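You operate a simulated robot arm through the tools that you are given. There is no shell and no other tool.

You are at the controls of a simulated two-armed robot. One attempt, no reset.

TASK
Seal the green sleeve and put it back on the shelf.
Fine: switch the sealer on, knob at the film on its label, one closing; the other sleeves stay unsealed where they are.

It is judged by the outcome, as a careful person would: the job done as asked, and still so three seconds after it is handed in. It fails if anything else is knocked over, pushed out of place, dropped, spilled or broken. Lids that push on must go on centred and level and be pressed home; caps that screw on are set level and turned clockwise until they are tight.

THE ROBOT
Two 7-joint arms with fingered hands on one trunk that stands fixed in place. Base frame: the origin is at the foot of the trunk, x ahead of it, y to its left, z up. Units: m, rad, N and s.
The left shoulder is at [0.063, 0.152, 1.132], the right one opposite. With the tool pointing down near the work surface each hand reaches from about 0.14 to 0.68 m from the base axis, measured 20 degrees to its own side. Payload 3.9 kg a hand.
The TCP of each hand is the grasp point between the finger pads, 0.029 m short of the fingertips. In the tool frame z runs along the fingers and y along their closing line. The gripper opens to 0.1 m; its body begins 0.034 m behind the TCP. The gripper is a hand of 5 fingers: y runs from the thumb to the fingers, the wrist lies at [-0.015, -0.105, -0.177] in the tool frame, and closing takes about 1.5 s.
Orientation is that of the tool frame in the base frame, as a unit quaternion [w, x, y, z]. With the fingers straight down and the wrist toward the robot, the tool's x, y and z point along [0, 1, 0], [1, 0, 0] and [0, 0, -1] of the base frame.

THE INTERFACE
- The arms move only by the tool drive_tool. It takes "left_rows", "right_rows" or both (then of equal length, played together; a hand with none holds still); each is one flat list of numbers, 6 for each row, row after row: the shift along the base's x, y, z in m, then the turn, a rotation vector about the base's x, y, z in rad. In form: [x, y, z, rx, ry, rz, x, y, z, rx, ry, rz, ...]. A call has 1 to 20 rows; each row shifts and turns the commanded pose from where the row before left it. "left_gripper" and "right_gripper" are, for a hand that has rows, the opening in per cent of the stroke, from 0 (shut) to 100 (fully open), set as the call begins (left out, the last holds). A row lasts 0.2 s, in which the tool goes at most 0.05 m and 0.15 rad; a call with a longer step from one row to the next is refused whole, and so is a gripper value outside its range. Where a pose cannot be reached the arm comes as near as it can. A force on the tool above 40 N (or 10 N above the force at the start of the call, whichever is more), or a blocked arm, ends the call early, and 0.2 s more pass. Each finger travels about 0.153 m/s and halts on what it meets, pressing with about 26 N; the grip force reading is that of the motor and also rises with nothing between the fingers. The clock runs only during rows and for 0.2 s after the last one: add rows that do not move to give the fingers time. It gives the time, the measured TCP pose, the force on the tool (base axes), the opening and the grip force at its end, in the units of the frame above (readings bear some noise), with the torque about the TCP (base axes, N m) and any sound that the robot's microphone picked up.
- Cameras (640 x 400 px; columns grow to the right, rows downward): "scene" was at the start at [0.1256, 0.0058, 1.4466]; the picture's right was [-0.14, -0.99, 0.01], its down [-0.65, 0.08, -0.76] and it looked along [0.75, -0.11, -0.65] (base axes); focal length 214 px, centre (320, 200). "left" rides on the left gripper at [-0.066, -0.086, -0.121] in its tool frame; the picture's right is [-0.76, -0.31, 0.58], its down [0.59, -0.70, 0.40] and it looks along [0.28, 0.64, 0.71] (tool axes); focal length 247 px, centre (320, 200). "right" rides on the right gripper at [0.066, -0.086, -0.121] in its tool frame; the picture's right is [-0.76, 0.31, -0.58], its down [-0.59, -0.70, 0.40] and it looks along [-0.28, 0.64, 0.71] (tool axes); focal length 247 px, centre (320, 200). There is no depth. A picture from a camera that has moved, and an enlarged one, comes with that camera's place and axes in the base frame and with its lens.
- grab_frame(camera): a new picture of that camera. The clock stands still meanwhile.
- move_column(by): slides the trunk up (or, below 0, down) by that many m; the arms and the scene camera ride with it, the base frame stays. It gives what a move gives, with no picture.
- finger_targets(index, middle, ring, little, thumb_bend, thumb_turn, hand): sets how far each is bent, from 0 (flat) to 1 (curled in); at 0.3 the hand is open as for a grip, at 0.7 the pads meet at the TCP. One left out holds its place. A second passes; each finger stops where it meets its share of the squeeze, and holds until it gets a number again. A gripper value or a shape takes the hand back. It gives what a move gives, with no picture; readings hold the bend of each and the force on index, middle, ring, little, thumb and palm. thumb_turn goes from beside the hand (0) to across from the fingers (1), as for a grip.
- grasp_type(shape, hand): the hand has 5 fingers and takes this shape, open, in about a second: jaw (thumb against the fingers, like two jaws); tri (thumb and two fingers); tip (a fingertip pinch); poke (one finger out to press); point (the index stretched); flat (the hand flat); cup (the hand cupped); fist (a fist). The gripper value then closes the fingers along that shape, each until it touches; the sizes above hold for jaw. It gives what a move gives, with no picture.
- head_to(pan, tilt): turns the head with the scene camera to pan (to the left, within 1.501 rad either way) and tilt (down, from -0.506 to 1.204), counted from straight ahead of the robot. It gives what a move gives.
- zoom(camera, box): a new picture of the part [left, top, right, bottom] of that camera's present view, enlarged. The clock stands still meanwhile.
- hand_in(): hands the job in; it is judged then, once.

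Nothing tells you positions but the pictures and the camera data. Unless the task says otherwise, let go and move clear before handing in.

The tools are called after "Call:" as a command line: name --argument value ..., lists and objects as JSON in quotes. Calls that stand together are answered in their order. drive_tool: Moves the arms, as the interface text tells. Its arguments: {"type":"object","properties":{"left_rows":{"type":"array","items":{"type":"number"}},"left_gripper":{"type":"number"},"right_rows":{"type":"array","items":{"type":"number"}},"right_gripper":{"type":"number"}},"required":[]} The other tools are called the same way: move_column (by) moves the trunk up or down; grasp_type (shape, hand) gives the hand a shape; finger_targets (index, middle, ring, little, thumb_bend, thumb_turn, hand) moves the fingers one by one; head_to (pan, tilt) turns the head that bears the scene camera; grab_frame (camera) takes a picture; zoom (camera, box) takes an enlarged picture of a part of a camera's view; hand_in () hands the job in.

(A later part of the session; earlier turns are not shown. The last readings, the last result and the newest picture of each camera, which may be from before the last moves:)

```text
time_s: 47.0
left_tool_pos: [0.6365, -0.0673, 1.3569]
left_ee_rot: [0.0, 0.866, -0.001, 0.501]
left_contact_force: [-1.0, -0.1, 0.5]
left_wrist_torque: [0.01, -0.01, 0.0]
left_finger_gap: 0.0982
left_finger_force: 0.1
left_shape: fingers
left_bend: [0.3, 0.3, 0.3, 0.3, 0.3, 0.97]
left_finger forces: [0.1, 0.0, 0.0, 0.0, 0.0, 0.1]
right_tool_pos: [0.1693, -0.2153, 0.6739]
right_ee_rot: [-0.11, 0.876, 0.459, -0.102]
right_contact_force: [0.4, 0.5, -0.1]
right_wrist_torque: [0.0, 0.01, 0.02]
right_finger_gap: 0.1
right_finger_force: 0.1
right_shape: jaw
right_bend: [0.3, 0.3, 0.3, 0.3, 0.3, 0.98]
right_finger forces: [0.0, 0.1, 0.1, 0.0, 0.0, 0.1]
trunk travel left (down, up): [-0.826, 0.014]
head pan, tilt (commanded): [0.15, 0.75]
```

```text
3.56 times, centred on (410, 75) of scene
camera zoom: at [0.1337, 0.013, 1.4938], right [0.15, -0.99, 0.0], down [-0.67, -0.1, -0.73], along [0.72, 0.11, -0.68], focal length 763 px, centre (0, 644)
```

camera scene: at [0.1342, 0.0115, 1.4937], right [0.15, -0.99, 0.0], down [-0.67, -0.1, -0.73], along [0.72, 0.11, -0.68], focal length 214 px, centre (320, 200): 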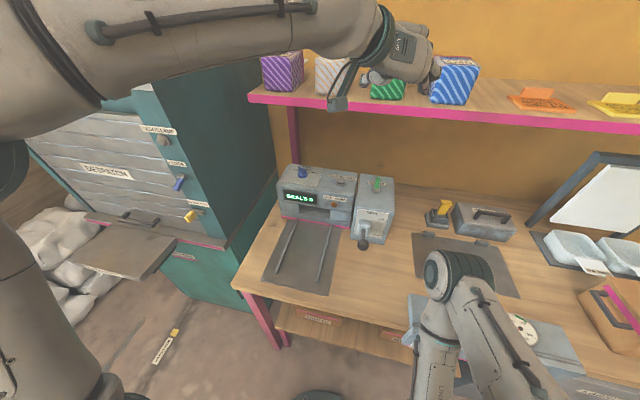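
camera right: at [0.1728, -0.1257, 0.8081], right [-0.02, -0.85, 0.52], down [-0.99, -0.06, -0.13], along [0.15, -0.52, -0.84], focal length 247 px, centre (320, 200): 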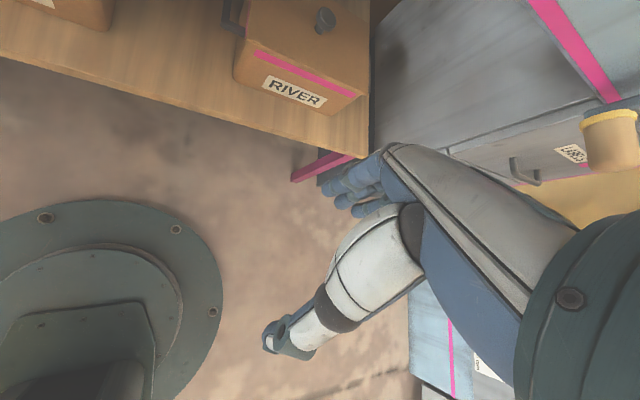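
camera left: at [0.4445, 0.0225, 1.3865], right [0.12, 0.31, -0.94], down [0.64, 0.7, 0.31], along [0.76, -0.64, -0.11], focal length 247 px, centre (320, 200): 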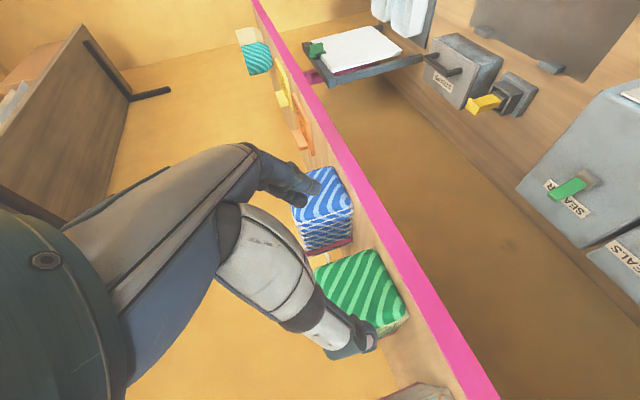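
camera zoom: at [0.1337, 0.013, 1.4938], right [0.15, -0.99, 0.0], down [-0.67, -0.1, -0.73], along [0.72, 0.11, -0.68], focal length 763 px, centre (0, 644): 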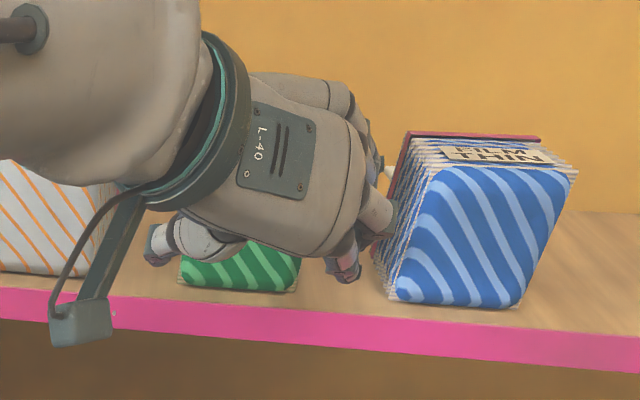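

The blue sleeve's left side is at y≈-0.165, so the fingers (outer edge ≈-0.135) have room. I advance again with all fingers open.

Call:
drive_tool --left_rows '[0.02, 0.001, 0.001, 0, 0, 0, 0.02, 0, 0.001, 0, 0, 0, 0.018, 0, 0, 0, 0, 0]'

Call:
drive_tool --left_rows '[0.01, 0, 0, 0, 0, 0, 0.01, 0, 0, 0, 0, 0]'

Call:
zoom --camera "left" --box '[230, 130, 470, 390]'

Call:
zoom --camera "scene" --box '[320, 20, 500, 130]'

```text
time_s: 47.8
left_tool_pos: [0.6958, -0.0662, 1.3593]
left_ee_rot: [0.0, 0.866, 0.0, 0.5]
left_contact_force: [0.0, -0.5, -0.8]
left_wrist_torque: [0.01, 0.0, -0.01]
left_finger_gap: 0.0985
left_finger_force: 0.0
left_shape: fingers
left_bend: [0.3, 0.3, 0.3, 0.3, 0.3, 0.98]
left_finger forces: [0.1, 0.1, 0.2, 0.0, 0.1, 0.0]
right_tool_pos: [0.1702, -0.2139, 0.6737]
right_ee_rot: [-0.109, 0.875, 0.46, -0.102]
right_contact_force: [-0.8, -0.4, 0.8]
right_wrist_torque: [0.02, -0.02, 0.01]
right_finger_gap: 0.1001
right_finger_force: 0.1
right_shape: jaw
right_bend: [0.3, 0.3, 0.3, 0.3, 0.3, 0.98]
right_finger forces: [0.1, 0.0, 0.0, 0.0, 0.1, 0.0]
trunk travel left (down, up): [-0.826, 0.014]
head pan, tilt (commanded): [0.15, 0.75]
```

```text
time_s: 48.4
left_tool_pos: [0.7133, -0.0665, 1.3599]
left_ee_rot: [0.0, 0.866, -0.001, 0.5]
left_contact_force: [-0.9, -1.1, 0.2]
left_wrist_torque: [-0.02, -0.01, 0.03]
left_finger_gap: 0.0989
left_finger_force: 0.6
left_shape: fingers
left_bend: [0.3, 0.3, 0.3, 0.3, 0.3, 0.98]
left_finger forces: [0.8, 0.0, 0.0, 0.0, 0.0, 0.0]
right_tool_pos: [0.1696, -0.2142, 0.6737]
right_ee_rot: [-0.11, 0.876, 0.459, -0.101]
right_contact_force: [0.0, 0.0, 0.6]
right_wrist_torque: [-0.07, 0.01, -0.01]
right_finger_gap: 0.1001
right_finger_force: 0.1
right_shape: jaw
right_bend: [0.3, 0.3, 0.3, 0.3, 0.3, 0.98]
right_finger forces: [0.0, 0.1, 0.0, 0.0, 0.0, 0.0]
trunk travel left (down, up): [-0.826, 0.014]
head pan, tilt (commanded): [0.15, 0.75]
```

```text
1.54 times, centred on (350, 260) of left
camera zoom: at [0.5764, 0.0201, 1.3628], right [0.12, 0.31, -0.94], down [0.64, 0.7, 0.31], along [0.76, -0.64, -0.11], focal length 380 px, centre (274, 108)
```

zoom: 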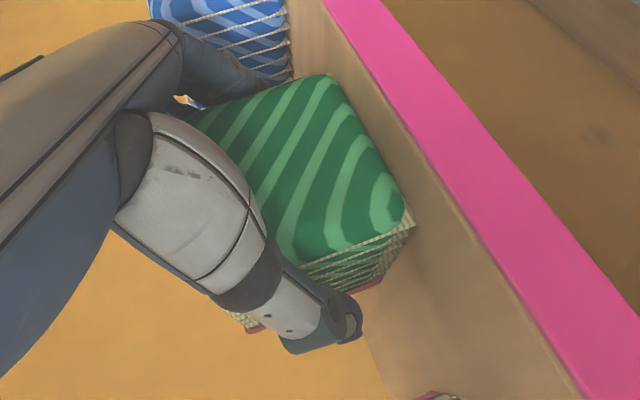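

```text
3.56 times, centred on (410, 75) of scene
camera zoom: at [0.1343, 0.0126, 1.4937], right [0.15, -0.99, 0.0], down [-0.67, -0.1, -0.73], along [0.72, 0.11, -0.68], focal length 763 px, centre (0, 644)
```

zoom: 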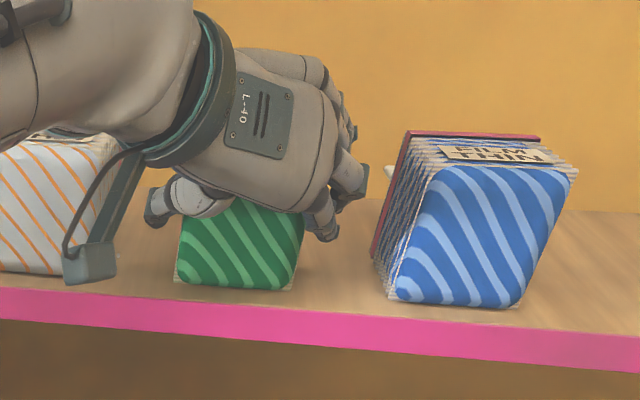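

The index is brushing the sleeve's right side, so I shift right a few millimetres and go slightly deeper.

Call:
drive_tool --left_rows '[0, -0.004, 0, 0, 0, 0, 0.007, 0, 0, 0, 0, 0]'

```text
time_s: 49.0
left_tool_pos: [0.7215, -0.0701, 1.3606]
left_ee_rot: [-0.001, 0.866, 0.001, 0.5]
left_contact_force: [-0.9, -0.2, 0.1]
left_wrist_torque: [-0.02, 0.0, 0.02]
left_finger_gap: 0.0987
left_finger_force: 0.9
left_shape: fingers
left_bend: [0.3, 0.3, 0.3, 0.3, 0.3, 0.97]
left_finger forces: [0.5, 0.0, 0.1, 0.0, 0.4, 0.0]
right_tool_pos: [0.1696, -0.215, 0.6735]
right_ee_rot: [-0.11, 0.875, 0.459, -0.102]
right_contact_force: [-0.1, 0.1, -0.2]
right_wrist_torque: [0.0, -0.02, -0.03]
right_finger_gap: 0.1
right_finger_force: 0.1
right_shape: jaw
right_bend: [0.3, 0.3, 0.3, 0.3, 0.3, 0.98]
right_finger forces: [0.1, 0.1, 0.0, 0.1, 0.0, 0.0]
trunk travel left (down, up): [-0.826, 0.014]
head pan, tilt (commanded): [0.15, 0.75]
```

Thumb and index both touch lightly: centred. I close thumb, index and middle on the sleeve.

Call:
finger_targets --hand "left" --index 0.7 --middle 0.7 --thumb_bend 0.7

Call:
zoom --camera "left" --box '[230, 130, 470, 390]'

Call:
zoom --camera "scene" --box '[320, 20, 500, 130]'

```text
time_s: 50.0
left_tool_pos: [0.7215, -0.0689, 1.361]
left_ee_rot: [-0.001, 0.866, 0.001, 0.5]
left_contact_force: [0.2, 1.8, 2.2]
left_wrist_torque: [-0.09, -0.01, -0.02]
left_finger_gap: 0.0861
left_finger_force: 32.3
left_shape: fingers
left_bend: [0.31, 0.43, 0.3, 0.3, 0.57, 1.0]
left_finger forces: [17.6, 12.5, 0.0, 0.0, 34.1, 0.1]
right_tool_pos: [0.1705, -0.2143, 0.6739]
right_ee_rot: [-0.109, 0.876, 0.46, -0.101]
right_contact_force: [0.1, 0.7, -0.3]
right_wrist_torque: [0.01, 0.01, -0.02]
right_finger_gap: 0.1
right_finger_force: 0.0
right_shape: jaw
right_bend: [0.3, 0.3, 0.3, 0.3, 0.3, 0.98]
right_finger forces: [0.1, 0.0, 0.1, 0.1, 0.0, 0.0]
trunk travel left (down, up): [-0.826, 0.014]
head pan, tilt (commanded): [0.15, 0.75]
```

```text
1.54 times, centred on (350, 260) of left
camera zoom: at [0.5833, 0.0176, 1.3638], right [0.12, 0.31, -0.94], down [0.64, 0.7, 0.31], along [0.76, -0.64, -0.11], focal length 380 px, centre (274, 108)
```

zoom: 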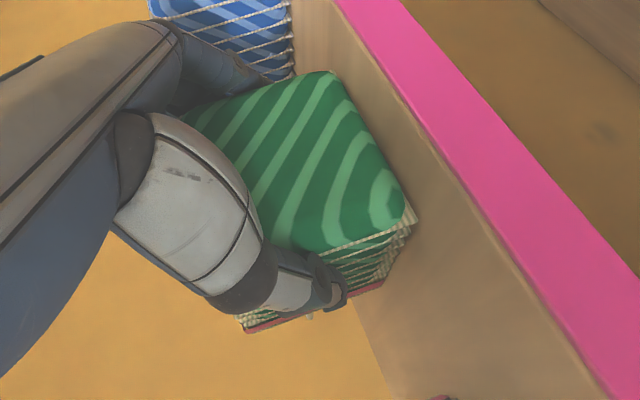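

```text
3.56 times, centred on (410, 75) of scene
camera zoom: at [0.1335, 0.0135, 1.4938], right [0.15, -0.99, 0.0], down [-0.67, -0.1, -0.73], along [0.72, 0.11, -0.68], focal length 763 px, centre (0, 644)
```

zoom: 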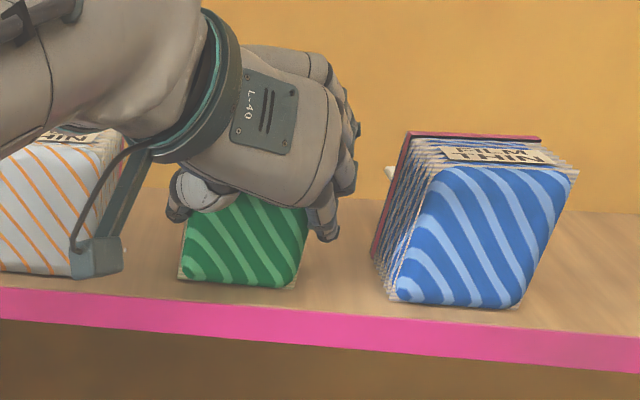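

Gripped firmly (about 30 N). I lift it 3 cm off the shelf and look.

Call:
drive_tool --left_rows '[0, 0, 0.01, 0, 0, 0, 0, 0, 0.01, 0, 0, 0, 0, 0, 0.01, 0, 0, 0]'

Call:
zoom --camera "scene" --box '[320, 20, 500, 130]'

Call:
zoom --camera "left" --box '[230, 130, 470, 390]'

```text
time_s: 50.8
left_tool_pos: [0.7236, -0.07, 1.3888]
left_ee_rot: [0.0, 0.866, -0.001, 0.499]
left_contact_force: [-1.0, 0.0, -2.6]
left_wrist_torque: [0.03, 0.13, -0.02]
left_finger_gap: 0.086
left_finger_force: 32.1
left_shape: fingers
left_bend: [0.31, 0.43, 0.3, 0.3, 0.57, 1.0]
left_finger forces: [18.7, 12.1, 0.1, 0.0, 33.3, 0.1]
right_tool_pos: [0.1702, -0.2146, 0.6736]
right_ee_rot: [-0.11, 0.875, 0.46, -0.102]
right_contact_force: [0.1, 0.5, -0.2]
right_wrist_torque: [0.0, 0.0, -0.02]
right_finger_gap: 0.1002
right_finger_force: 0.0
right_shape: jaw
right_bend: [0.3, 0.3, 0.3, 0.3, 0.3, 0.98]
right_finger forces: [0.0, 0.0, 0.1, 0.0, 0.1, 0.0]
trunk travel left (down, up): [-0.826, 0.014]
head pan, tilt (commanded): [0.15, 0.75]
```

```text
3.56 times, centred on (410, 75) of scene
camera zoom: at [0.1344, 0.0126, 1.4937], right [0.15, -0.99, 0.0], down [-0.67, -0.1, -0.73], along [0.72, 0.11, -0.68], focal length 763 px, centre (0, 644)
```

zoom: 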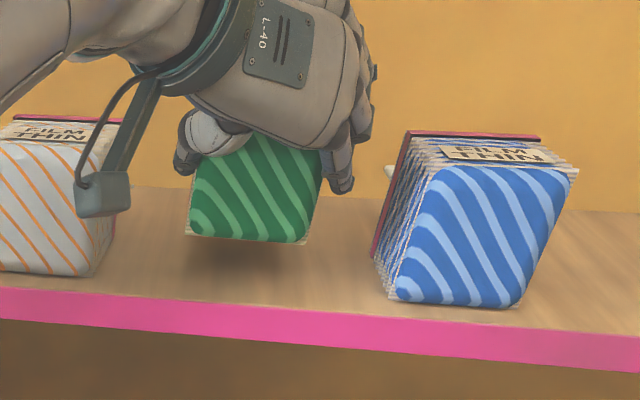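

```text
1.54 times, centred on (350, 260) of left
camera zoom: at [0.5846, 0.0163, 1.393], right [0.12, 0.31, -0.94], down [0.64, 0.7, 0.31], along [0.76, -0.64, -0.11], focal length 380 px, centre (274, 108)
```

zoom: 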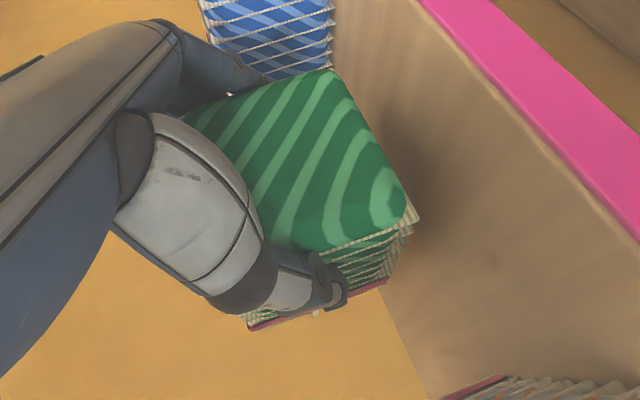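

The sleeve hangs level in the hand (about 2.6 N weight). I retreat straight back off the shelf.

Call:
drive_tool --left_rows '[-0.03, 0, 0, 0, 0, 0, -0.035, 0, 0, 0, 0, 0, -0.04, 0, 0, 0, 0, 0, -0.04, 0, 0, 0, 0, 0, -0.04, 0, 0, 0, 0, 0, -0.03, 0, 0, 0, 0, 0]'

Call:
grab_frame --camera "scene"

Call:
grab_frame --camera "left"

```text
time_s: 52.2
left_tool_pos: [0.5076, -0.0658, 1.3904]
left_ee_rot: [0.0, 0.866, -0.001, 0.5]
left_contact_force: [0.9, 0.1, -2.9]
left_wrist_torque: [-0.03, 0.15, -0.02]
left_finger_gap: 0.0862
left_finger_force: 31.4
left_shape: fingers
left_bend: [0.31, 0.43, 0.3, 0.3, 0.57, 1.0]
left_finger forces: [18.5, 12.0, 0.0, 0.0, 32.4, 0.0]
right_tool_pos: [0.1688, -0.214, 0.6734]
right_ee_rot: [-0.11, 0.875, 0.459, -0.102]
right_contact_force: [-0.1, 0.0, 0.2]
right_wrist_torque: [0.0, 0.02, -0.03]
right_finger_gap: 0.1
right_finger_force: 0.1
right_shape: jaw
right_bend: [0.3, 0.3, 0.3, 0.3, 0.3, 0.98]
right_finger forces: [0.0, 0.0, 0.0, 0.0, 0.0, 0.0]
trunk travel left (down, up): [-0.826, 0.014]
head pan, tilt (commanded): [0.15, 0.75]
```

```text
taken
camera scene: at [0.1339, 0.0143, 1.4938], right [0.15, -0.99, 0.0], down [-0.67, -0.1, -0.73], along [0.72, 0.11, -0.68], focal length 214 px, centre (320, 200)
```

scene: 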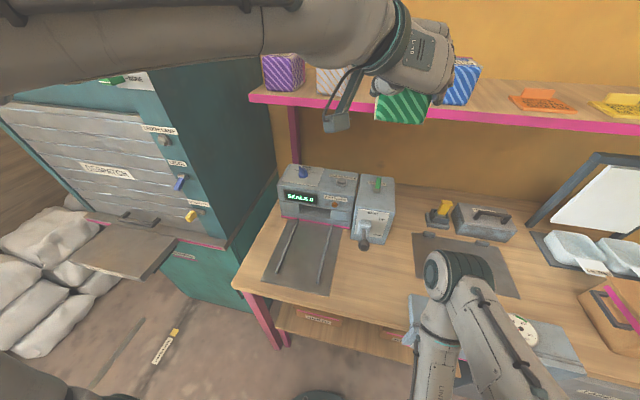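

```text
taken
camera left: at [0.369, 0.02, 1.3935], right [0.12, 0.31, -0.94], down [0.64, 0.7, 0.31], along [0.76, -0.64, -0.11], focal length 247 px, centre (320, 200)
```

left: 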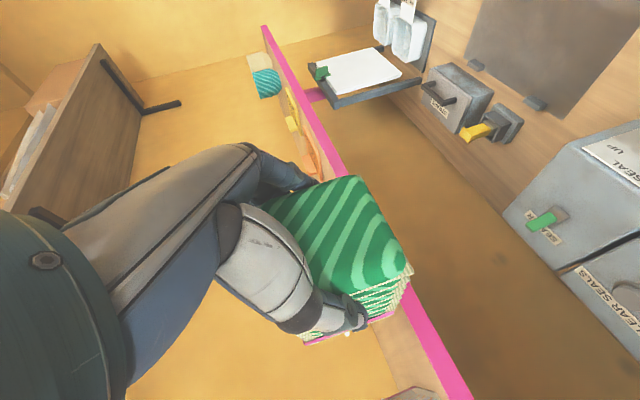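

The sleeve is clear of the shelf. I carry it left to the pad's centre line (y≈0.12), staying high, then descend in front of the sealer.

Call:
drive_tool --left_rows '[-0.006, 0.037, 0, 0, 0, 0, -0.006, 0.037, 0, 0, 0, 0, -0.006, 0.037, 0, 0, 0, 0, -0.006, 0.037, 0, 0, 0, 0, -0.006, 0.037, 0, 0, 0, 0]'

Call:
drive_tool --left_rows '[0, 0, -0.04, 0, 0, 0, 0, 0, -0.04, 0, 0, 0, 0, 0, -0.04, 0, 0, 0, 0, 0, -0.04, 0, 0, 0, 0, 0, -0.04, 0, 0, 0, 0, 0, -0.04, 0, 0, 0, 0, 0, -0.04, 0, 0, 0]'

Call:
grab_frame --camera "scene"

Call:
grab_frame --camera "left"

```text
time_s: 53.4
left_tool_pos: [0.4775, 0.1185, 1.3883]
left_ee_rot: [0.0, 0.866, 0.0, 0.5]
left_contact_force: [-0.7, 0.3, -2.3]
left_wrist_torque: [0.03, 0.18, -0.01]
left_finger_gap: 0.0863
left_finger_force: 31.0
left_shape: fingers
left_bend: [0.31, 0.43, 0.3, 0.3, 0.57, 1.0]
left_finger forces: [18.2, 11.8, 0.0, 0.1, 31.9, 0.0]
right_tool_pos: [0.1696, -0.2141, 0.6739]
right_ee_rot: [-0.11, 0.875, 0.46, -0.103]
right_contact_force: [-0.4, 0.6, 0.7]
right_wrist_torque: [0.01, -0.01, -0.03]
right_finger_gap: 0.0999
right_finger_force: 0.1
right_shape: jaw
right_bend: [0.3, 0.3, 0.3, 0.3, 0.3, 0.98]
right_finger forces: [0.0, 0.1, 0.0, 0.0, 0.0, 0.0]
trunk travel left (down, up): [-0.826, 0.014]
head pan, tilt (commanded): [0.15, 0.75]
```

```text
time_s: 55.0
left_tool_pos: [0.4769, 0.1167, 1.1088]
left_ee_rot: [0.001, 0.867, 0.0, 0.498]
left_contact_force: [0.7, 0.7, -3.2]
left_wrist_torque: [-0.02, 0.12, -0.03]
left_finger_gap: 0.0859
left_finger_force: 30.2
left_shape: fingers
left_bend: [0.31, 0.43, 0.3, 0.3, 0.57, 1.0]
left_finger forces: [18.0, 11.1, 0.0, 0.0, 30.7, 0.1]
right_tool_pos: [0.17, -0.2132, 0.6742]
right_ee_rot: [-0.11, 0.876, 0.459, -0.102]
right_contact_force: [0.2, -0.7, -1.0]
right_wrist_torque: [-0.03, -0.03, 0.0]
right_finger_gap: 0.1001
right_finger_force: 0.0
right_shape: jaw
right_bend: [0.3, 0.3, 0.3, 0.3, 0.3, 0.98]
right_finger forces: [0.1, 0.0, 0.1, 0.1, 0.1, 0.0]
trunk travel left (down, up): [-0.826, 0.014]
head pan, tilt (commanded): [0.15, 0.75]
```

```text
taken
camera scene: at [0.1351, 0.014, 1.4937], right [0.15, -0.99, 0.0], down [-0.68, -0.1, -0.73], along [0.72, 0.11, -0.68], focal length 214 px, centre (320, 200)
```

scene: 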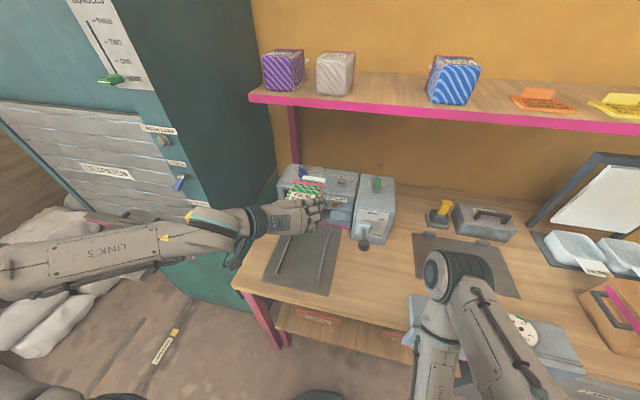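

```text
taken
camera left: at [0.338, 0.2028, 1.1129], right [0.12, 0.3, -0.95], down [0.64, 0.7, 0.31], along [0.76, -0.64, -0.11], focal length 247 px, centre (320, 200)
```

left: 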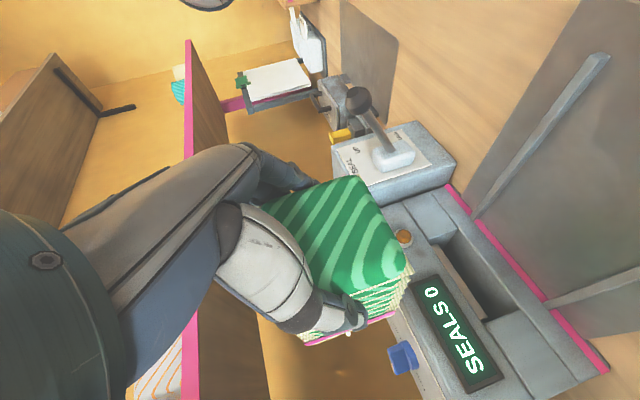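

The sleeve is now in front of the sealer. I'll zoom in to see its tail and the slot.

Call:
zoom --camera "scene" --box '[240, 150, 400, 250]'

Call:
zoom --camera "left" --box '[320, 80, 640, 390]'

```text
4.00 times, centred on (320, 200) of scene
camera zoom: at [0.1351, 0.014, 1.4937], right [0.15, -0.99, 0.0], down [-0.68, -0.1, -0.73], along [0.72, 0.11, -0.68], focal length 858 px, centre (320, 200)
```

zoom: 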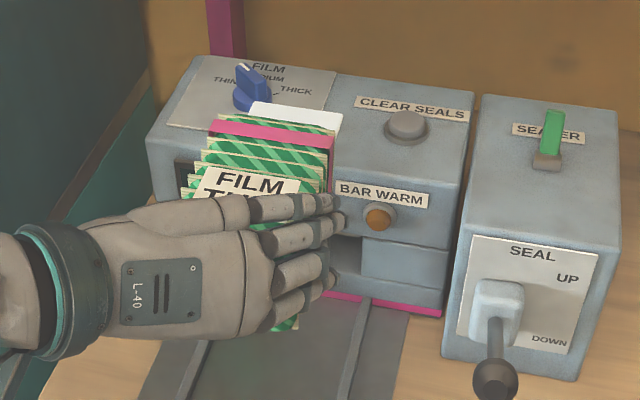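

```text
1.29 times, centred on (480, 235) of left
camera zoom: at [0.338, 0.2028, 1.1129], right [0.12, 0.3, -0.95], down [0.64, 0.7, 0.31], along [0.76, -0.64, -0.11], focal length 319 px, centre (114, 155)
```

zoom: 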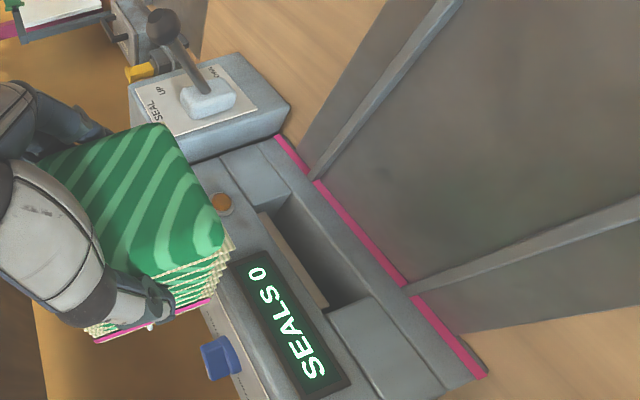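

From above I see the white tail at the sleeve's back, roughly at mid-height, reaching about 0.16–0.17 m ahead of the TCP, and the slot lies around y 0.06–0.18, z≈0.89–0.93. I descend so the tail is just in front of the slot for a direct comparison.

Call:
drive_tool --left_rows '[0, 0.0, -0.035, 0, 0, 0, 0, 0.0, -0.035, 0, 0, 0, -0.005, 0.0, -0.035, 0, 0, 0, -0.005, 0, -0.035, 0, 0, 0, 0, 0, -0.03, 0, 0, 0]'

Call:
grab_frame --camera "left"

Call:
zoom --camera "scene" --box '[240, 150, 400, 250]'

Call:
zoom --camera "left" --box '[280, 140, 520, 390]'

```text
time_s: 56.4
left_tool_pos: [0.5242, 0.1146, 1.0819]
left_ee_rot: [-0.003, 0.771, -0.009, 0.637]
left_contact_force: [0.4, 0.2, -2.6]
left_wrist_torque: [-0.01, 0.13, -0.01]
left_finger_gap: 0.0863
left_finger_force: 28.5
left_shape: fingers
left_bend: [0.31, 0.43, 0.3, 0.3, 0.58, 1.0]
left_finger forces: [17.4, 10.2, 0.0, 0.0, 29.1, 0.0]
right_tool_pos: [0.169, -0.2141, 0.6736]
right_ee_rot: [-0.11, 0.876, 0.459, -0.1]
right_contact_force: [-0.1, 0.2, 0.7]
right_wrist_torque: [-0.04, -0.01, -0.02]
right_finger_gap: 0.0999
right_finger_force: 0.0
right_shape: jaw
right_bend: [0.3, 0.3, 0.3, 0.3, 0.3, 0.98]
right_finger forces: [0.0, 0.1, 0.0, 0.0, 0.0, 0.0]
trunk travel left (down, up): [-0.826, 0.014]
head pan, tilt (commanded): [0.15, 0.75]
stopped in row 5 (left hand): the arm was blocked; the commanded pose is now the measured one
```

```text
taken
camera left: at [0.3933, 0.2029, 1.041], right [0.43, 0.32, -0.85], down [0.51, 0.69, 0.51], along [0.75, -0.65, 0.13], focal length 247 px, centre (320, 200)
```

left: 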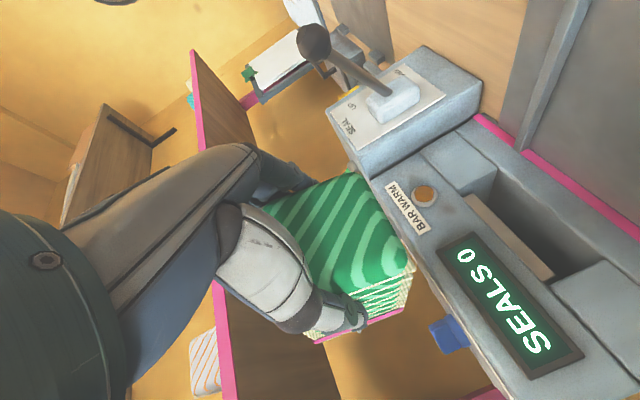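

```text
4.00 times, centred on (320, 200) of scene
camera zoom: at [0.1334, 0.014, 1.4938], right [0.15, -0.99, 0.0], down [-0.67, -0.1, -0.73], along [0.72, 0.11, -0.68], focal length 858 px, centre (320, 200)
```

zoom: 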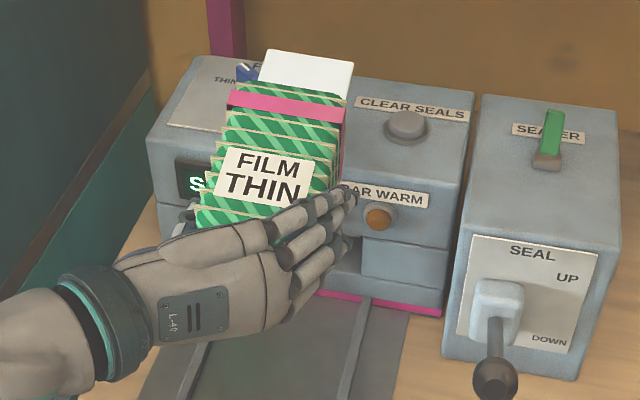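

```text
1.60 times, centred on (400, 265) of left
camera zoom: at [0.3933, 0.2029, 1.041], right [0.43, 0.32, -0.85], down [0.51, 0.69, 0.51], along [0.75, -0.65, 0.13], focal length 395 px, centre (192, 96)
```

zoom: 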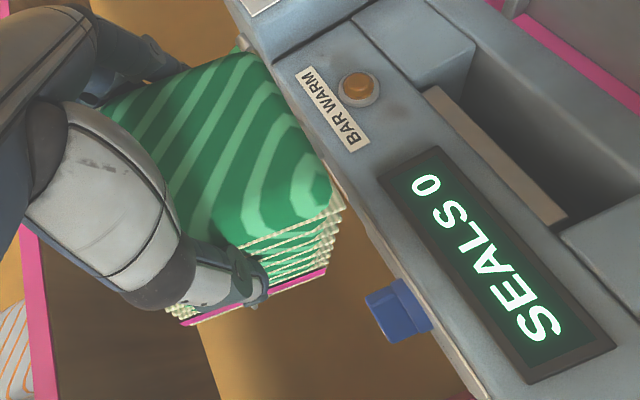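

The arm was blocked by something and the hand pitched up. I need to see what the elbow or forearm met.

Call:
grab_frame --camera "scene"

Call:
head_to --pan 0.8 --tilt 0.85

Call:
grab_frame --camera "scene"

```text
taken
camera scene: at [0.1334, 0.014, 1.4938], right [0.15, -0.99, 0.0], down [-0.67, -0.1, -0.73], along [0.72, 0.11, -0.68], focal length 214 px, centre (320, 200)
```

scene: 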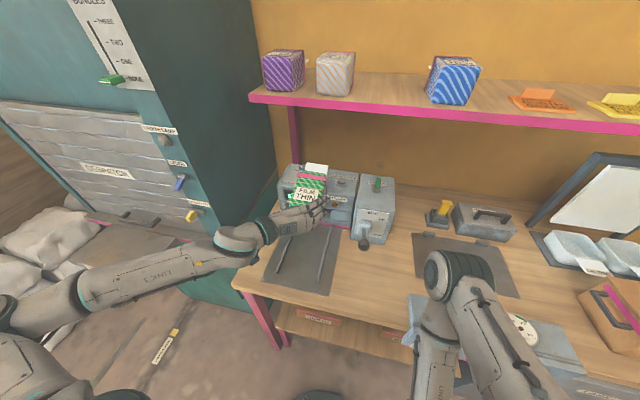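

```text
time_s: 57.4
left_tool_pos: [0.5242, 0.1152, 1.0825]
left_ee_rot: [-0.002, 0.771, -0.01, 0.637]
left_contact_force: [0.0, -0.3, -2.6]
left_wrist_torque: [0.05, 0.11, 0.0]
left_finger_gap: 0.086
left_finger_force: 28.4
left_shape: fingers
left_bend: [0.31, 0.43, 0.3, 0.3, 0.58, 1.0]
left_finger forces: [17.4, 10.2, 0.0, 0.0, 29.1, 0.0]
right_tool_pos: [0.1699, -0.2137, 0.6732]
right_ee_rot: [-0.11, 0.875, 0.46, -0.102]
right_contact_force: [-0.6, 0.1, 0.6]
right_wrist_torque: [0.02, -0.01, -0.01]
right_finger_gap: 0.1001
right_finger_force: 0.0
right_shape: jaw
right_bend: [0.3, 0.3, 0.3, 0.3, 0.3, 0.98]
right_finger forces: [0.0, 0.0, 0.0, 0.1, 0.1, 0.0]
trunk travel left (down, up): [-0.826, 0.014]
head pan, tilt (commanded): [0.799, 0.85]
```

```text
taken
camera scene: at [0.1068, 0.0568, 1.4857], right [0.72, -0.7, 0.0], down [-0.52, -0.54, -0.66], along [0.46, 0.47, -0.75], focal length 214 px, centre (320, 200)
```

scene: 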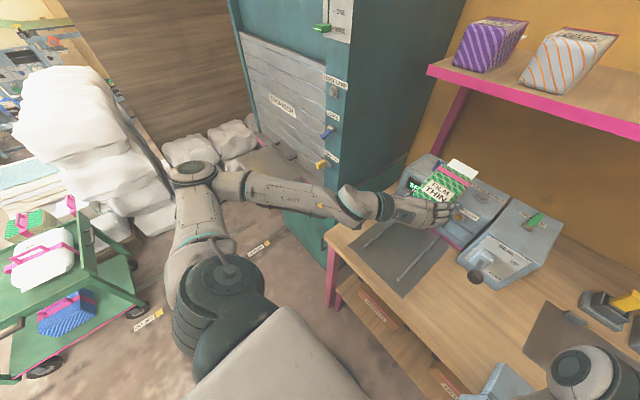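

Nothing touched: the wrist came too near the shoulder at shoulder height (folding limit) while descending. I'll restore the level pose here, where the wrist is further out, then descend along a diagonal that keeps distance.

Call:
drive_tool --left_rows '[0.002, 0, 0.006, 0, 0.111, 0, 0.002, 0, 0.006, 0, 0.111, 0, 0.002, 0, 0.006, 0, 0.111, 0]'

Call:
head_to --pan 0.15 --tilt 0.75

Call:
zoom --camera "scene" --box '[240, 140, 400, 240]'

```text
time_s: 58.2
left_tool_pos: [0.5307, 0.1137, 1.1012]
left_ee_rot: [-0.002, 0.865, -0.01, 0.501]
left_contact_force: [-0.3, 0.5, -1.9]
left_wrist_torque: [-0.01, 0.11, -0.01]
left_finger_gap: 0.0859
left_finger_force: 28.3
left_shape: fingers
left_bend: [0.31, 0.43, 0.3, 0.3, 0.58, 1.0]
left_finger forces: [17.2, 10.2, 0.0, 0.0, 28.9, 0.0]
right_tool_pos: [0.1685, -0.2154, 0.6736]
right_ee_rot: [-0.11, 0.876, 0.459, -0.102]
right_contact_force: [-0.5, 0.1, 0.6]
right_wrist_torque: [0.01, 0.0, 0.01]
right_finger_gap: 0.1
right_finger_force: 0.1
right_shape: jaw
right_bend: [0.3, 0.3, 0.3, 0.3, 0.3, 0.98]
right_finger forces: [0.0, 0.0, 0.0, 0.1, 0.0, 0.1]
trunk travel left (down, up): [-0.826, 0.014]
head pan, tilt (commanded): [0.799, 0.85]
```

```text
time_s: 59.3
left_tool_pos: [0.5315, 0.1139, 1.1001]
left_ee_rot: [-0.001, 0.866, -0.009, 0.5]
left_contact_force: [-1.1, -0.7, -1.8]
left_wrist_torque: [0.02, 0.18, -0.02]
left_finger_gap: 0.0861
left_finger_force: 28.1
left_shape: fingers
left_bend: [0.31, 0.43, 0.3, 0.3, 0.58, 1.0]
left_finger forces: [17.2, 10.2, 0.0, 0.0, 28.9, 0.1]
right_tool_pos: [0.1691, -0.2144, 0.6744]
right_ee_rot: [-0.11, 0.876, 0.459, -0.101]
right_contact_force: [0.2, 0.8, -0.4]
right_wrist_torque: [-0.01, -0.01, -0.01]
right_finger_gap: 0.1
right_finger_force: 0.2
right_shape: jaw
right_bend: [0.3, 0.3, 0.3, 0.3, 0.3, 0.98]
right_finger forces: [0.1, 0.0, 0.0, 0.1, 0.1, 0.0]
trunk travel left (down, up): [-0.826, 0.014]
head pan, tilt (commanded): [0.15, 0.75]
```

```text
4.00 times, centred on (320, 190) of scene
camera zoom: at [0.1343, 0.0132, 1.4937], right [0.15, -0.99, 0.0], down [-0.67, -0.1, -0.73], along [0.72, 0.11, -0.68], focal length 858 px, centre (320, 240)
```

zoom: 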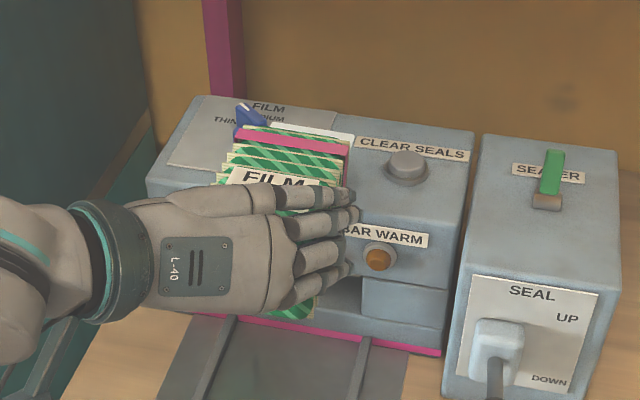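

Level again. The tail end is 0.16 m ahead of the TCP and the sleeve centre sits about 8 mm right of the TCP line. I descend on the diagonal, shifting left to centre on the slot.

Call:
drive_tool --left_rows '[-0.017, 0.006, -0.007, 0, 0, 0, -0.016, 0.006, -0.008, 0, 0, 0, -0.002, 0, -0.02, 0, 0, 0, -0.003, 0, -0.03, 0, 0, 0, -0.004, 0, -0.03, 0, 0, 0, -0.005, 0, -0.03, 0, 0, 0]'

Call:
grab_frame --camera "left"

Call:
zoom --camera "scene" --box '[240, 150, 400, 250]'

```text
time_s: 60.7
left_tool_pos: [0.4835, 0.1253, 0.9745]
left_ee_rot: [0.0, 0.866, -0.008, 0.499]
left_contact_force: [-0.3, -0.4, -1.5]
left_wrist_torque: [-0.02, 0.15, 0.0]
left_finger_gap: 0.086
left_finger_force: 27.8
left_shape: fingers
left_bend: [0.31, 0.43, 0.3, 0.3, 0.58, 1.0]
left_finger forces: [17.1, 9.9, 0.1, 0.0, 28.7, 0.0]
right_tool_pos: [0.1694, -0.2147, 0.6743]
right_ee_rot: [-0.109, 0.876, 0.46, -0.102]
right_contact_force: [-0.2, 0.1, -0.7]
right_wrist_torque: [-0.01, 0.01, 0.01]
right_finger_gap: 0.1002
right_finger_force: 0.0
right_shape: jaw
right_bend: [0.3, 0.3, 0.3, 0.3, 0.3, 0.98]
right_finger forces: [0.0, 0.0, 0.1, 0.1, 0.0, 0.0]
trunk travel left (down, up): [-0.826, 0.014]
head pan, tilt (commanded): [0.15, 0.75]
```

```text
taken
camera left: at [0.3461, 0.2134, 0.9786], right [0.13, 0.32, -0.94], down [0.65, 0.69, 0.32], along [0.75, -0.65, -0.12], focal length 247 px, centre (320, 200)
```

left: 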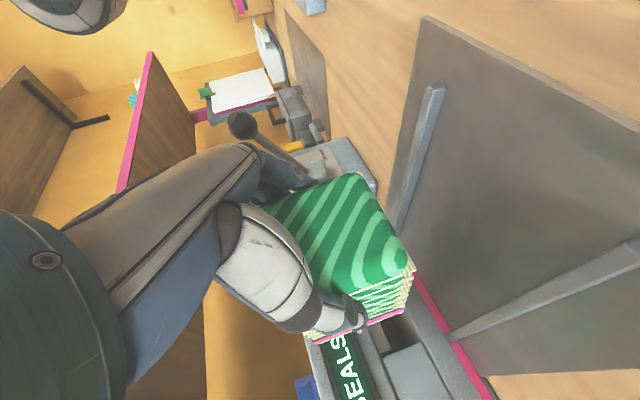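

```text
4.00 times, centred on (320, 200) of scene
camera zoom: at [0.1346, 0.0134, 1.4937], right [0.15, -0.99, 0.0], down [-0.67, -0.1, -0.73], along [0.72, 0.11, -0.68], focal length 858 px, centre (320, 200)
```

zoom: 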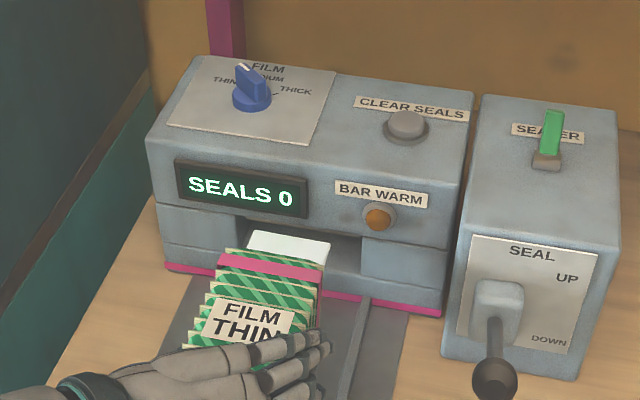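

The tail lines up with the slot in y. I lower to about slot height and compare heights closely.

Call:
drive_tool --left_rows '[0, 0, -0.025, 0, 0, 0, 0, 0, -0.025, 0, 0, 0]'

Call:
zoom --camera "left" --box '[300, 220, 500, 390]'

Call:
zoom --camera "scene" --box '[270, 185, 350, 235]'

```text
time_s: 61.3
left_tool_pos: [0.4852, 0.1282, 0.9262]
left_ee_rot: [-0.003, 0.865, -0.009, 0.502]
left_contact_force: [0.9, 0.9, -1.1]
left_wrist_torque: [-0.02, 0.17, -0.02]
left_finger_gap: 0.0862
left_finger_force: 27.1
left_shape: fingers
left_bend: [0.31, 0.44, 0.3, 0.3, 0.58, 0.99]
left_finger forces: [16.6, 9.9, 0.1, 0.0, 28.3, 0.1]
right_tool_pos: [0.169, -0.2138, 0.6733]
right_ee_rot: [-0.11, 0.876, 0.46, -0.101]
right_contact_force: [1.0, -0.1, -1.3]
right_wrist_torque: [0.0, 0.02, 0.0]
right_finger_gap: 0.0998
right_finger_force: 0.0
right_shape: jaw
right_bend: [0.3, 0.3, 0.3, 0.3, 0.3, 0.98]
right_finger forces: [0.1, 0.0, 0.0, 0.1, 0.0, 0.1]
trunk travel left (down, up): [-0.826, 0.014]
head pan, tilt (commanded): [0.15, 0.75]
```

```text
2.35 times, centred on (400, 305) of left
camera zoom: at [0.348, 0.2143, 0.9303], right [0.13, 0.32, -0.94], down [0.65, 0.69, 0.32], along [0.75, -0.65, -0.12], focal length 581 px, centre (132, -47)
```

zoom: 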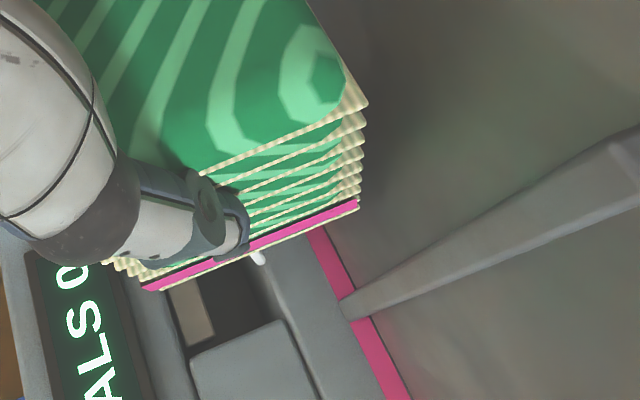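

```text
8.00 times, centred on (310, 210) of scene
camera zoom: at [0.1342, 0.0134, 1.4936], right [0.15, -0.99, 0.0], down [-0.67, -0.1, -0.73], along [0.72, 0.11, -0.68], focal length 1716 px, centre (400, 120)
```

zoom: 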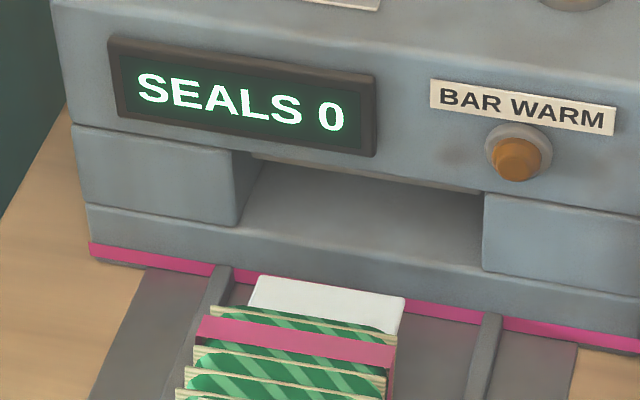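

By the wrist camera the sleeve's back end has sagged about 8° in the grip (during the earlier jerk), so I pitch the hand up by that amount to level the sleeve before inserting.

Call:
drive_tool --left_rows '[0, -0.003, 0, 0, -0.07, 0, 0, 0, 0, 0, -0.07, 0]'

Call:
zoom --camera "left" --box '[300, 200, 500, 370]'

Call:
zoom --camera "scene" --box '[265, 180, 361, 240]'

```text
time_s: 61.9
left_tool_pos: [0.4823, 0.112, 0.9268]
left_ee_rot: [0.007, 0.84, -0.018, 0.542]
left_contact_force: [-0.5, 0.3, -2.9]
left_wrist_torque: [0.0, 0.1, 0.02]
left_finger_gap: 0.0861
left_finger_force: 27.5
left_shape: fingers
left_bend: [0.31, 0.44, 0.3, 0.3, 0.58, 0.99]
left_finger forces: [16.6, 10.2, 0.1, 0.0, 28.4, 0.1]
left hand out of reach, approached as far as the arm can: row 1, 2
right_tool_pos: [0.17, -0.2142, 0.6735]
right_ee_rot: [-0.11, 0.876, 0.459, -0.102]
right_contact_force: [0.9, 0.2, -0.2]
right_wrist_torque: [0.04, 0.02, 0.0]
right_finger_gap: 0.1
right_finger_force: 0.1
right_shape: jaw
right_bend: [0.3, 0.3, 0.3, 0.3, 0.3, 0.98]
right_finger forces: [0.1, 0.1, 0.1, 0.1, 0.1, 0.0]
trunk travel left (down, up): [-0.826, 0.014]
head pan, tilt (commanded): [0.15, 0.75]
```

```text
2.35 times, centred on (400, 285) of left
camera zoom: at [0.3488, 0.2027, 0.9178], right [0.22, 0.31, -0.92], down [0.63, 0.68, 0.38], along [0.74, -0.67, -0.04], focal length 581 px, centre (132, 0)
```

zoom: 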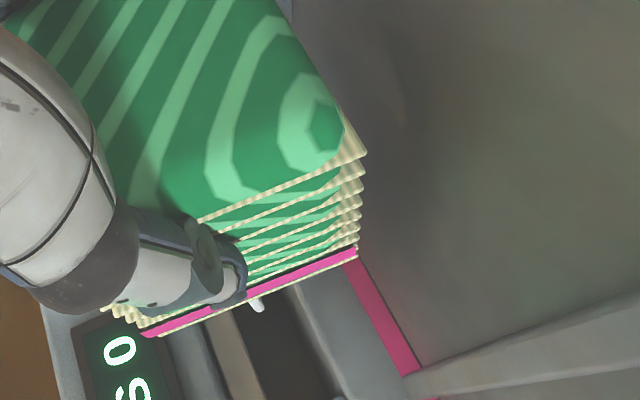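

```text
6.67 times, centred on (313, 210) of scene
camera zoom: at [0.1355, 0.0134, 1.4936], right [0.15, -0.99, 0.0], down [-0.68, -0.1, -0.73], along [0.72, 0.11, -0.68], focal length 1430 px, centre (367, 133)
```

zoom: 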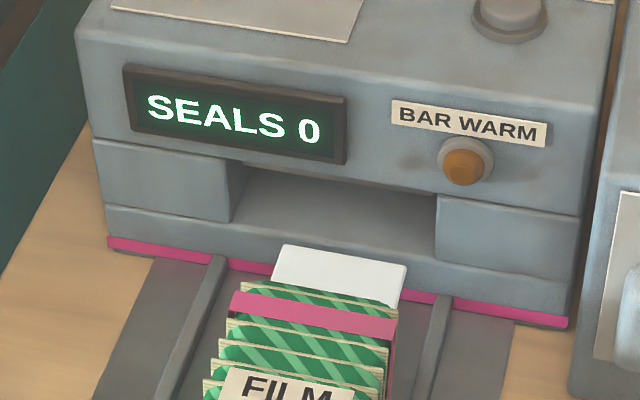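

The tail is now near slot height; it needs a 15 mm shift left, a small yaw and a little more pitch up. I correct these before inserting.

Call:
drive_tool --left_rows '[0.008, 0.008, 0.0, 0, -0.04, 0.03, 0.008, 0.008, 0.0, 0, -0.04, 0.03]'

Call:
zoom --camera "left" --box '[300, 200, 500, 370]'

Call:
zoom --camera "scene" --box '[265, 180, 361, 240]'

```text
time_s: 62.5
left_tool_pos: [0.5247, 0.1165, 0.934]
left_ee_rot: [-0.02, 0.807, 0.014, 0.59]
left_contact_force: [1.0, 0.0, -2.9]
left_wrist_torque: [-0.04, 0.16, -0.01]
left_finger_gap: 0.0862
left_finger_force: 27.9
left_shape: fingers
left_bend: [0.31, 0.44, 0.3, 0.3, 0.58, 0.99]
left_finger forces: [16.7, 10.1, 0.0, 0.1, 28.2, 0.0]
left hand out of reach, approached as far as the arm can: row 1, 2
right_tool_pos: [0.1714, -0.2151, 0.6746]
right_ee_rot: [-0.11, 0.876, 0.459, -0.102]
right_contact_force: [0.9, -0.5, -0.1]
right_wrist_torque: [0.0, -0.01, -0.02]
right_finger_gap: 0.0998
right_finger_force: 0.2
right_shape: jaw
right_bend: [0.3, 0.3, 0.3, 0.3, 0.3, 0.98]
right_finger forces: [0.0, 0.0, 0.0, 0.0, 0.1, 0.0]
trunk travel left (down, up): [-0.826, 0.014]
head pan, tilt (commanded): [0.15, 0.75]
```

```text
2.35 times, centred on (400, 285) of left
camera zoom: at [0.3853, 0.1969, 0.9082], right [0.31, 0.33, -0.89], down [0.53, 0.72, 0.45], along [0.79, -0.61, 0.05], focal length 581 px, centre (132, 0)
```

zoom: 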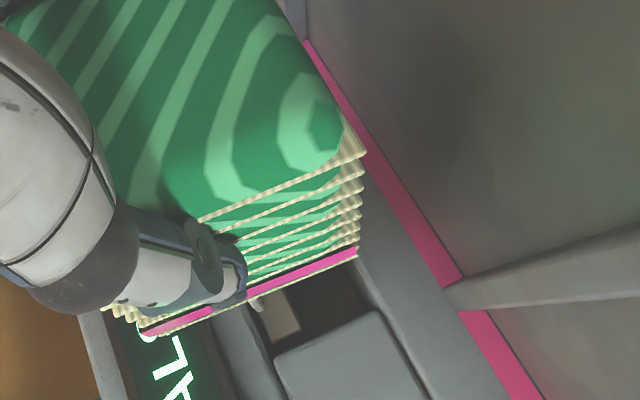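

```text
6.67 times, centred on (313, 210) of scene
camera zoom: at [0.1355, 0.013, 1.4936], right [0.15, -0.99, 0.0], down [-0.68, -0.1, -0.73], along [0.72, 0.11, -0.68], focal length 1430 px, centre (367, 133)
```

zoom: 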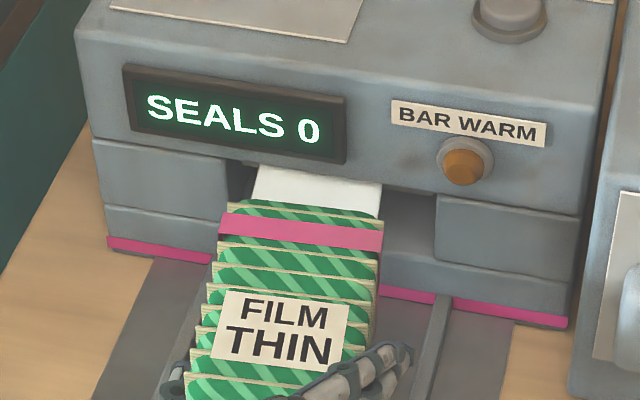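

The arm jumped a bit more than commanded (near a limit), but nothing touched; the tail is now at the slot mouth, slightly high. I'll lower in small steps with a slight pitch correction.

Call:
drive_tool --left_rows '[0, 0, -0.007, 0, 0.02, 0, 0, 0, -0.007, 0, 0.02, 0]'

Call:
zoom --camera "left" --box '[300, 200, 500, 370]'

Call:
zoom --camera "scene" --box '[265, 180, 361, 240]'

```text
time_s: 63.1
left_tool_pos: [0.5237, 0.1147, 0.9199]
left_ee_rot: [-0.021, 0.817, 0.016, 0.576]
left_contact_force: [-0.6, 0.1, -2.9]
left_wrist_torque: [0.0, 0.12, 0.0]
left_finger_gap: 0.0864
left_finger_force: 27.3
left_shape: fingers
left_bend: [0.31, 0.44, 0.3, 0.3, 0.58, 0.99]
left_finger forces: [16.6, 10.1, 0.0, 0.1, 28.3, 0.0]
right_tool_pos: [0.1703, -0.2148, 0.6736]
right_ee_rot: [-0.11, 0.876, 0.46, -0.101]
right_contact_force: [-0.6, 0.7, -0.1]
right_wrist_torque: [0.0, 0.01, 0.03]
right_finger_gap: 0.1
right_finger_force: 0.2
right_shape: jaw
right_bend: [0.3, 0.3, 0.3, 0.3, 0.3, 0.98]
right_finger forces: [0.0, 0.0, 0.1, 0.0, 0.0, 0.1]
trunk travel left (down, up): [-0.826, 0.014]
head pan, tilt (commanded): [0.15, 0.75]
```

```text
2.35 times, centred on (400, 285) of left
camera zoom: at [0.383, 0.1954, 0.8985], right [0.27, 0.33, -0.9], down [0.54, 0.72, 0.43], along [0.8, -0.6, 0.02], focal length 581 px, centre (132, 0)
```

zoom: 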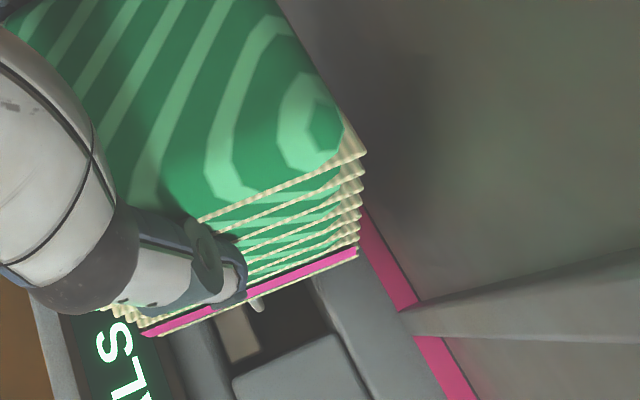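

```text
6.67 times, centred on (313, 210) of scene
camera zoom: at [0.1344, 0.0131, 1.4937], right [0.15, -0.99, 0.0], down [-0.67, -0.1, -0.73], along [0.72, 0.11, -0.68], focal length 1430 px, centre (367, 133)
```

zoom: 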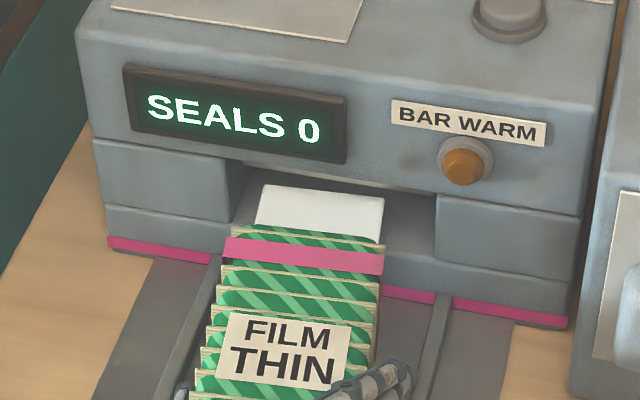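

The sleeve is level again and the tail is entering the slot. I push forward gently in 1 cm steps.

Call:
drive_tool --left_rows '[0.01, 0.001, 0, 0, 0, 0, 0.01, 0.001, 0, 0, 0, 0, 0.01, 0, 0, 0, 0, 0]'

Call:
zoom --camera "left" --box '[300, 200, 500, 370]'

Call:
zoom --camera "scene" --box '[265, 180, 361, 240]'

```text
time_s: 63.9
left_tool_pos: [0.5539, 0.1195, 0.9191]
left_ee_rot: [-0.02, 0.818, 0.015, 0.575]
left_contact_force: [0.6, 0.5, -2.9]
left_wrist_torque: [-0.03, 0.14, 0.01]
left_finger_gap: 0.0863
left_finger_force: 27.0
left_shape: fingers
left_bend: [0.31, 0.44, 0.3, 0.3, 0.58, 0.99]
left_finger forces: [16.6, 10.0, 0.1, 0.0, 28.1, 0.1]
right_tool_pos: [0.168, -0.2149, 0.6728]
right_ee_rot: [-0.111, 0.875, 0.46, -0.102]
right_contact_force: [-1.0, 0.1, -0.6]
right_wrist_torque: [0.01, 0.0, -0.01]
right_finger_gap: 0.0999
right_finger_force: 0.0
right_shape: jaw
right_bend: [0.3, 0.3, 0.3, 0.3, 0.3, 0.98]
right_finger forces: [0.0, 0.1, 0.1, 0.0, 0.0, 0.0]
trunk travel left (down, up): [-0.826, 0.014]
head pan, tilt (commanded): [0.15, 0.75]
```

```text
2.35 times, centred on (400, 285) of left
camera zoom: at [0.4133, 0.1981, 0.8987], right [0.27, 0.33, -0.9], down [0.54, 0.72, 0.43], along [0.8, -0.6, 0.02], focal length 581 px, centre (132, 0)
```

zoom: 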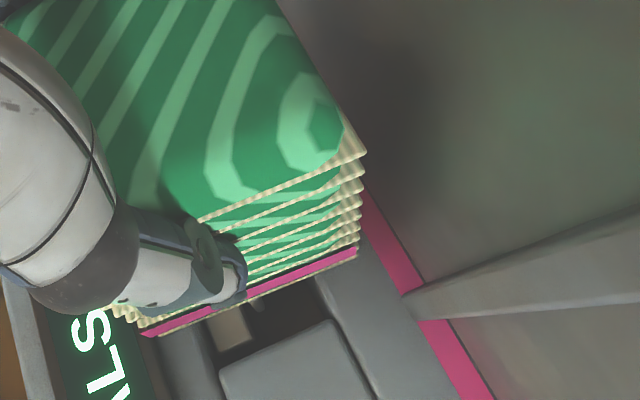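

```text
6.67 times, centred on (313, 210) of scene
camera zoom: at [0.1348, 0.013, 1.4937], right [0.15, -0.99, 0.0], down [-0.67, -0.1, -0.73], along [0.72, 0.11, -0.68], focal length 1430 px, centre (367, 133)
```

zoom: 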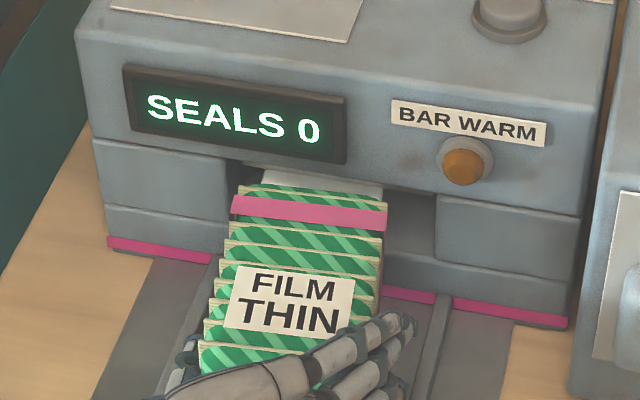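

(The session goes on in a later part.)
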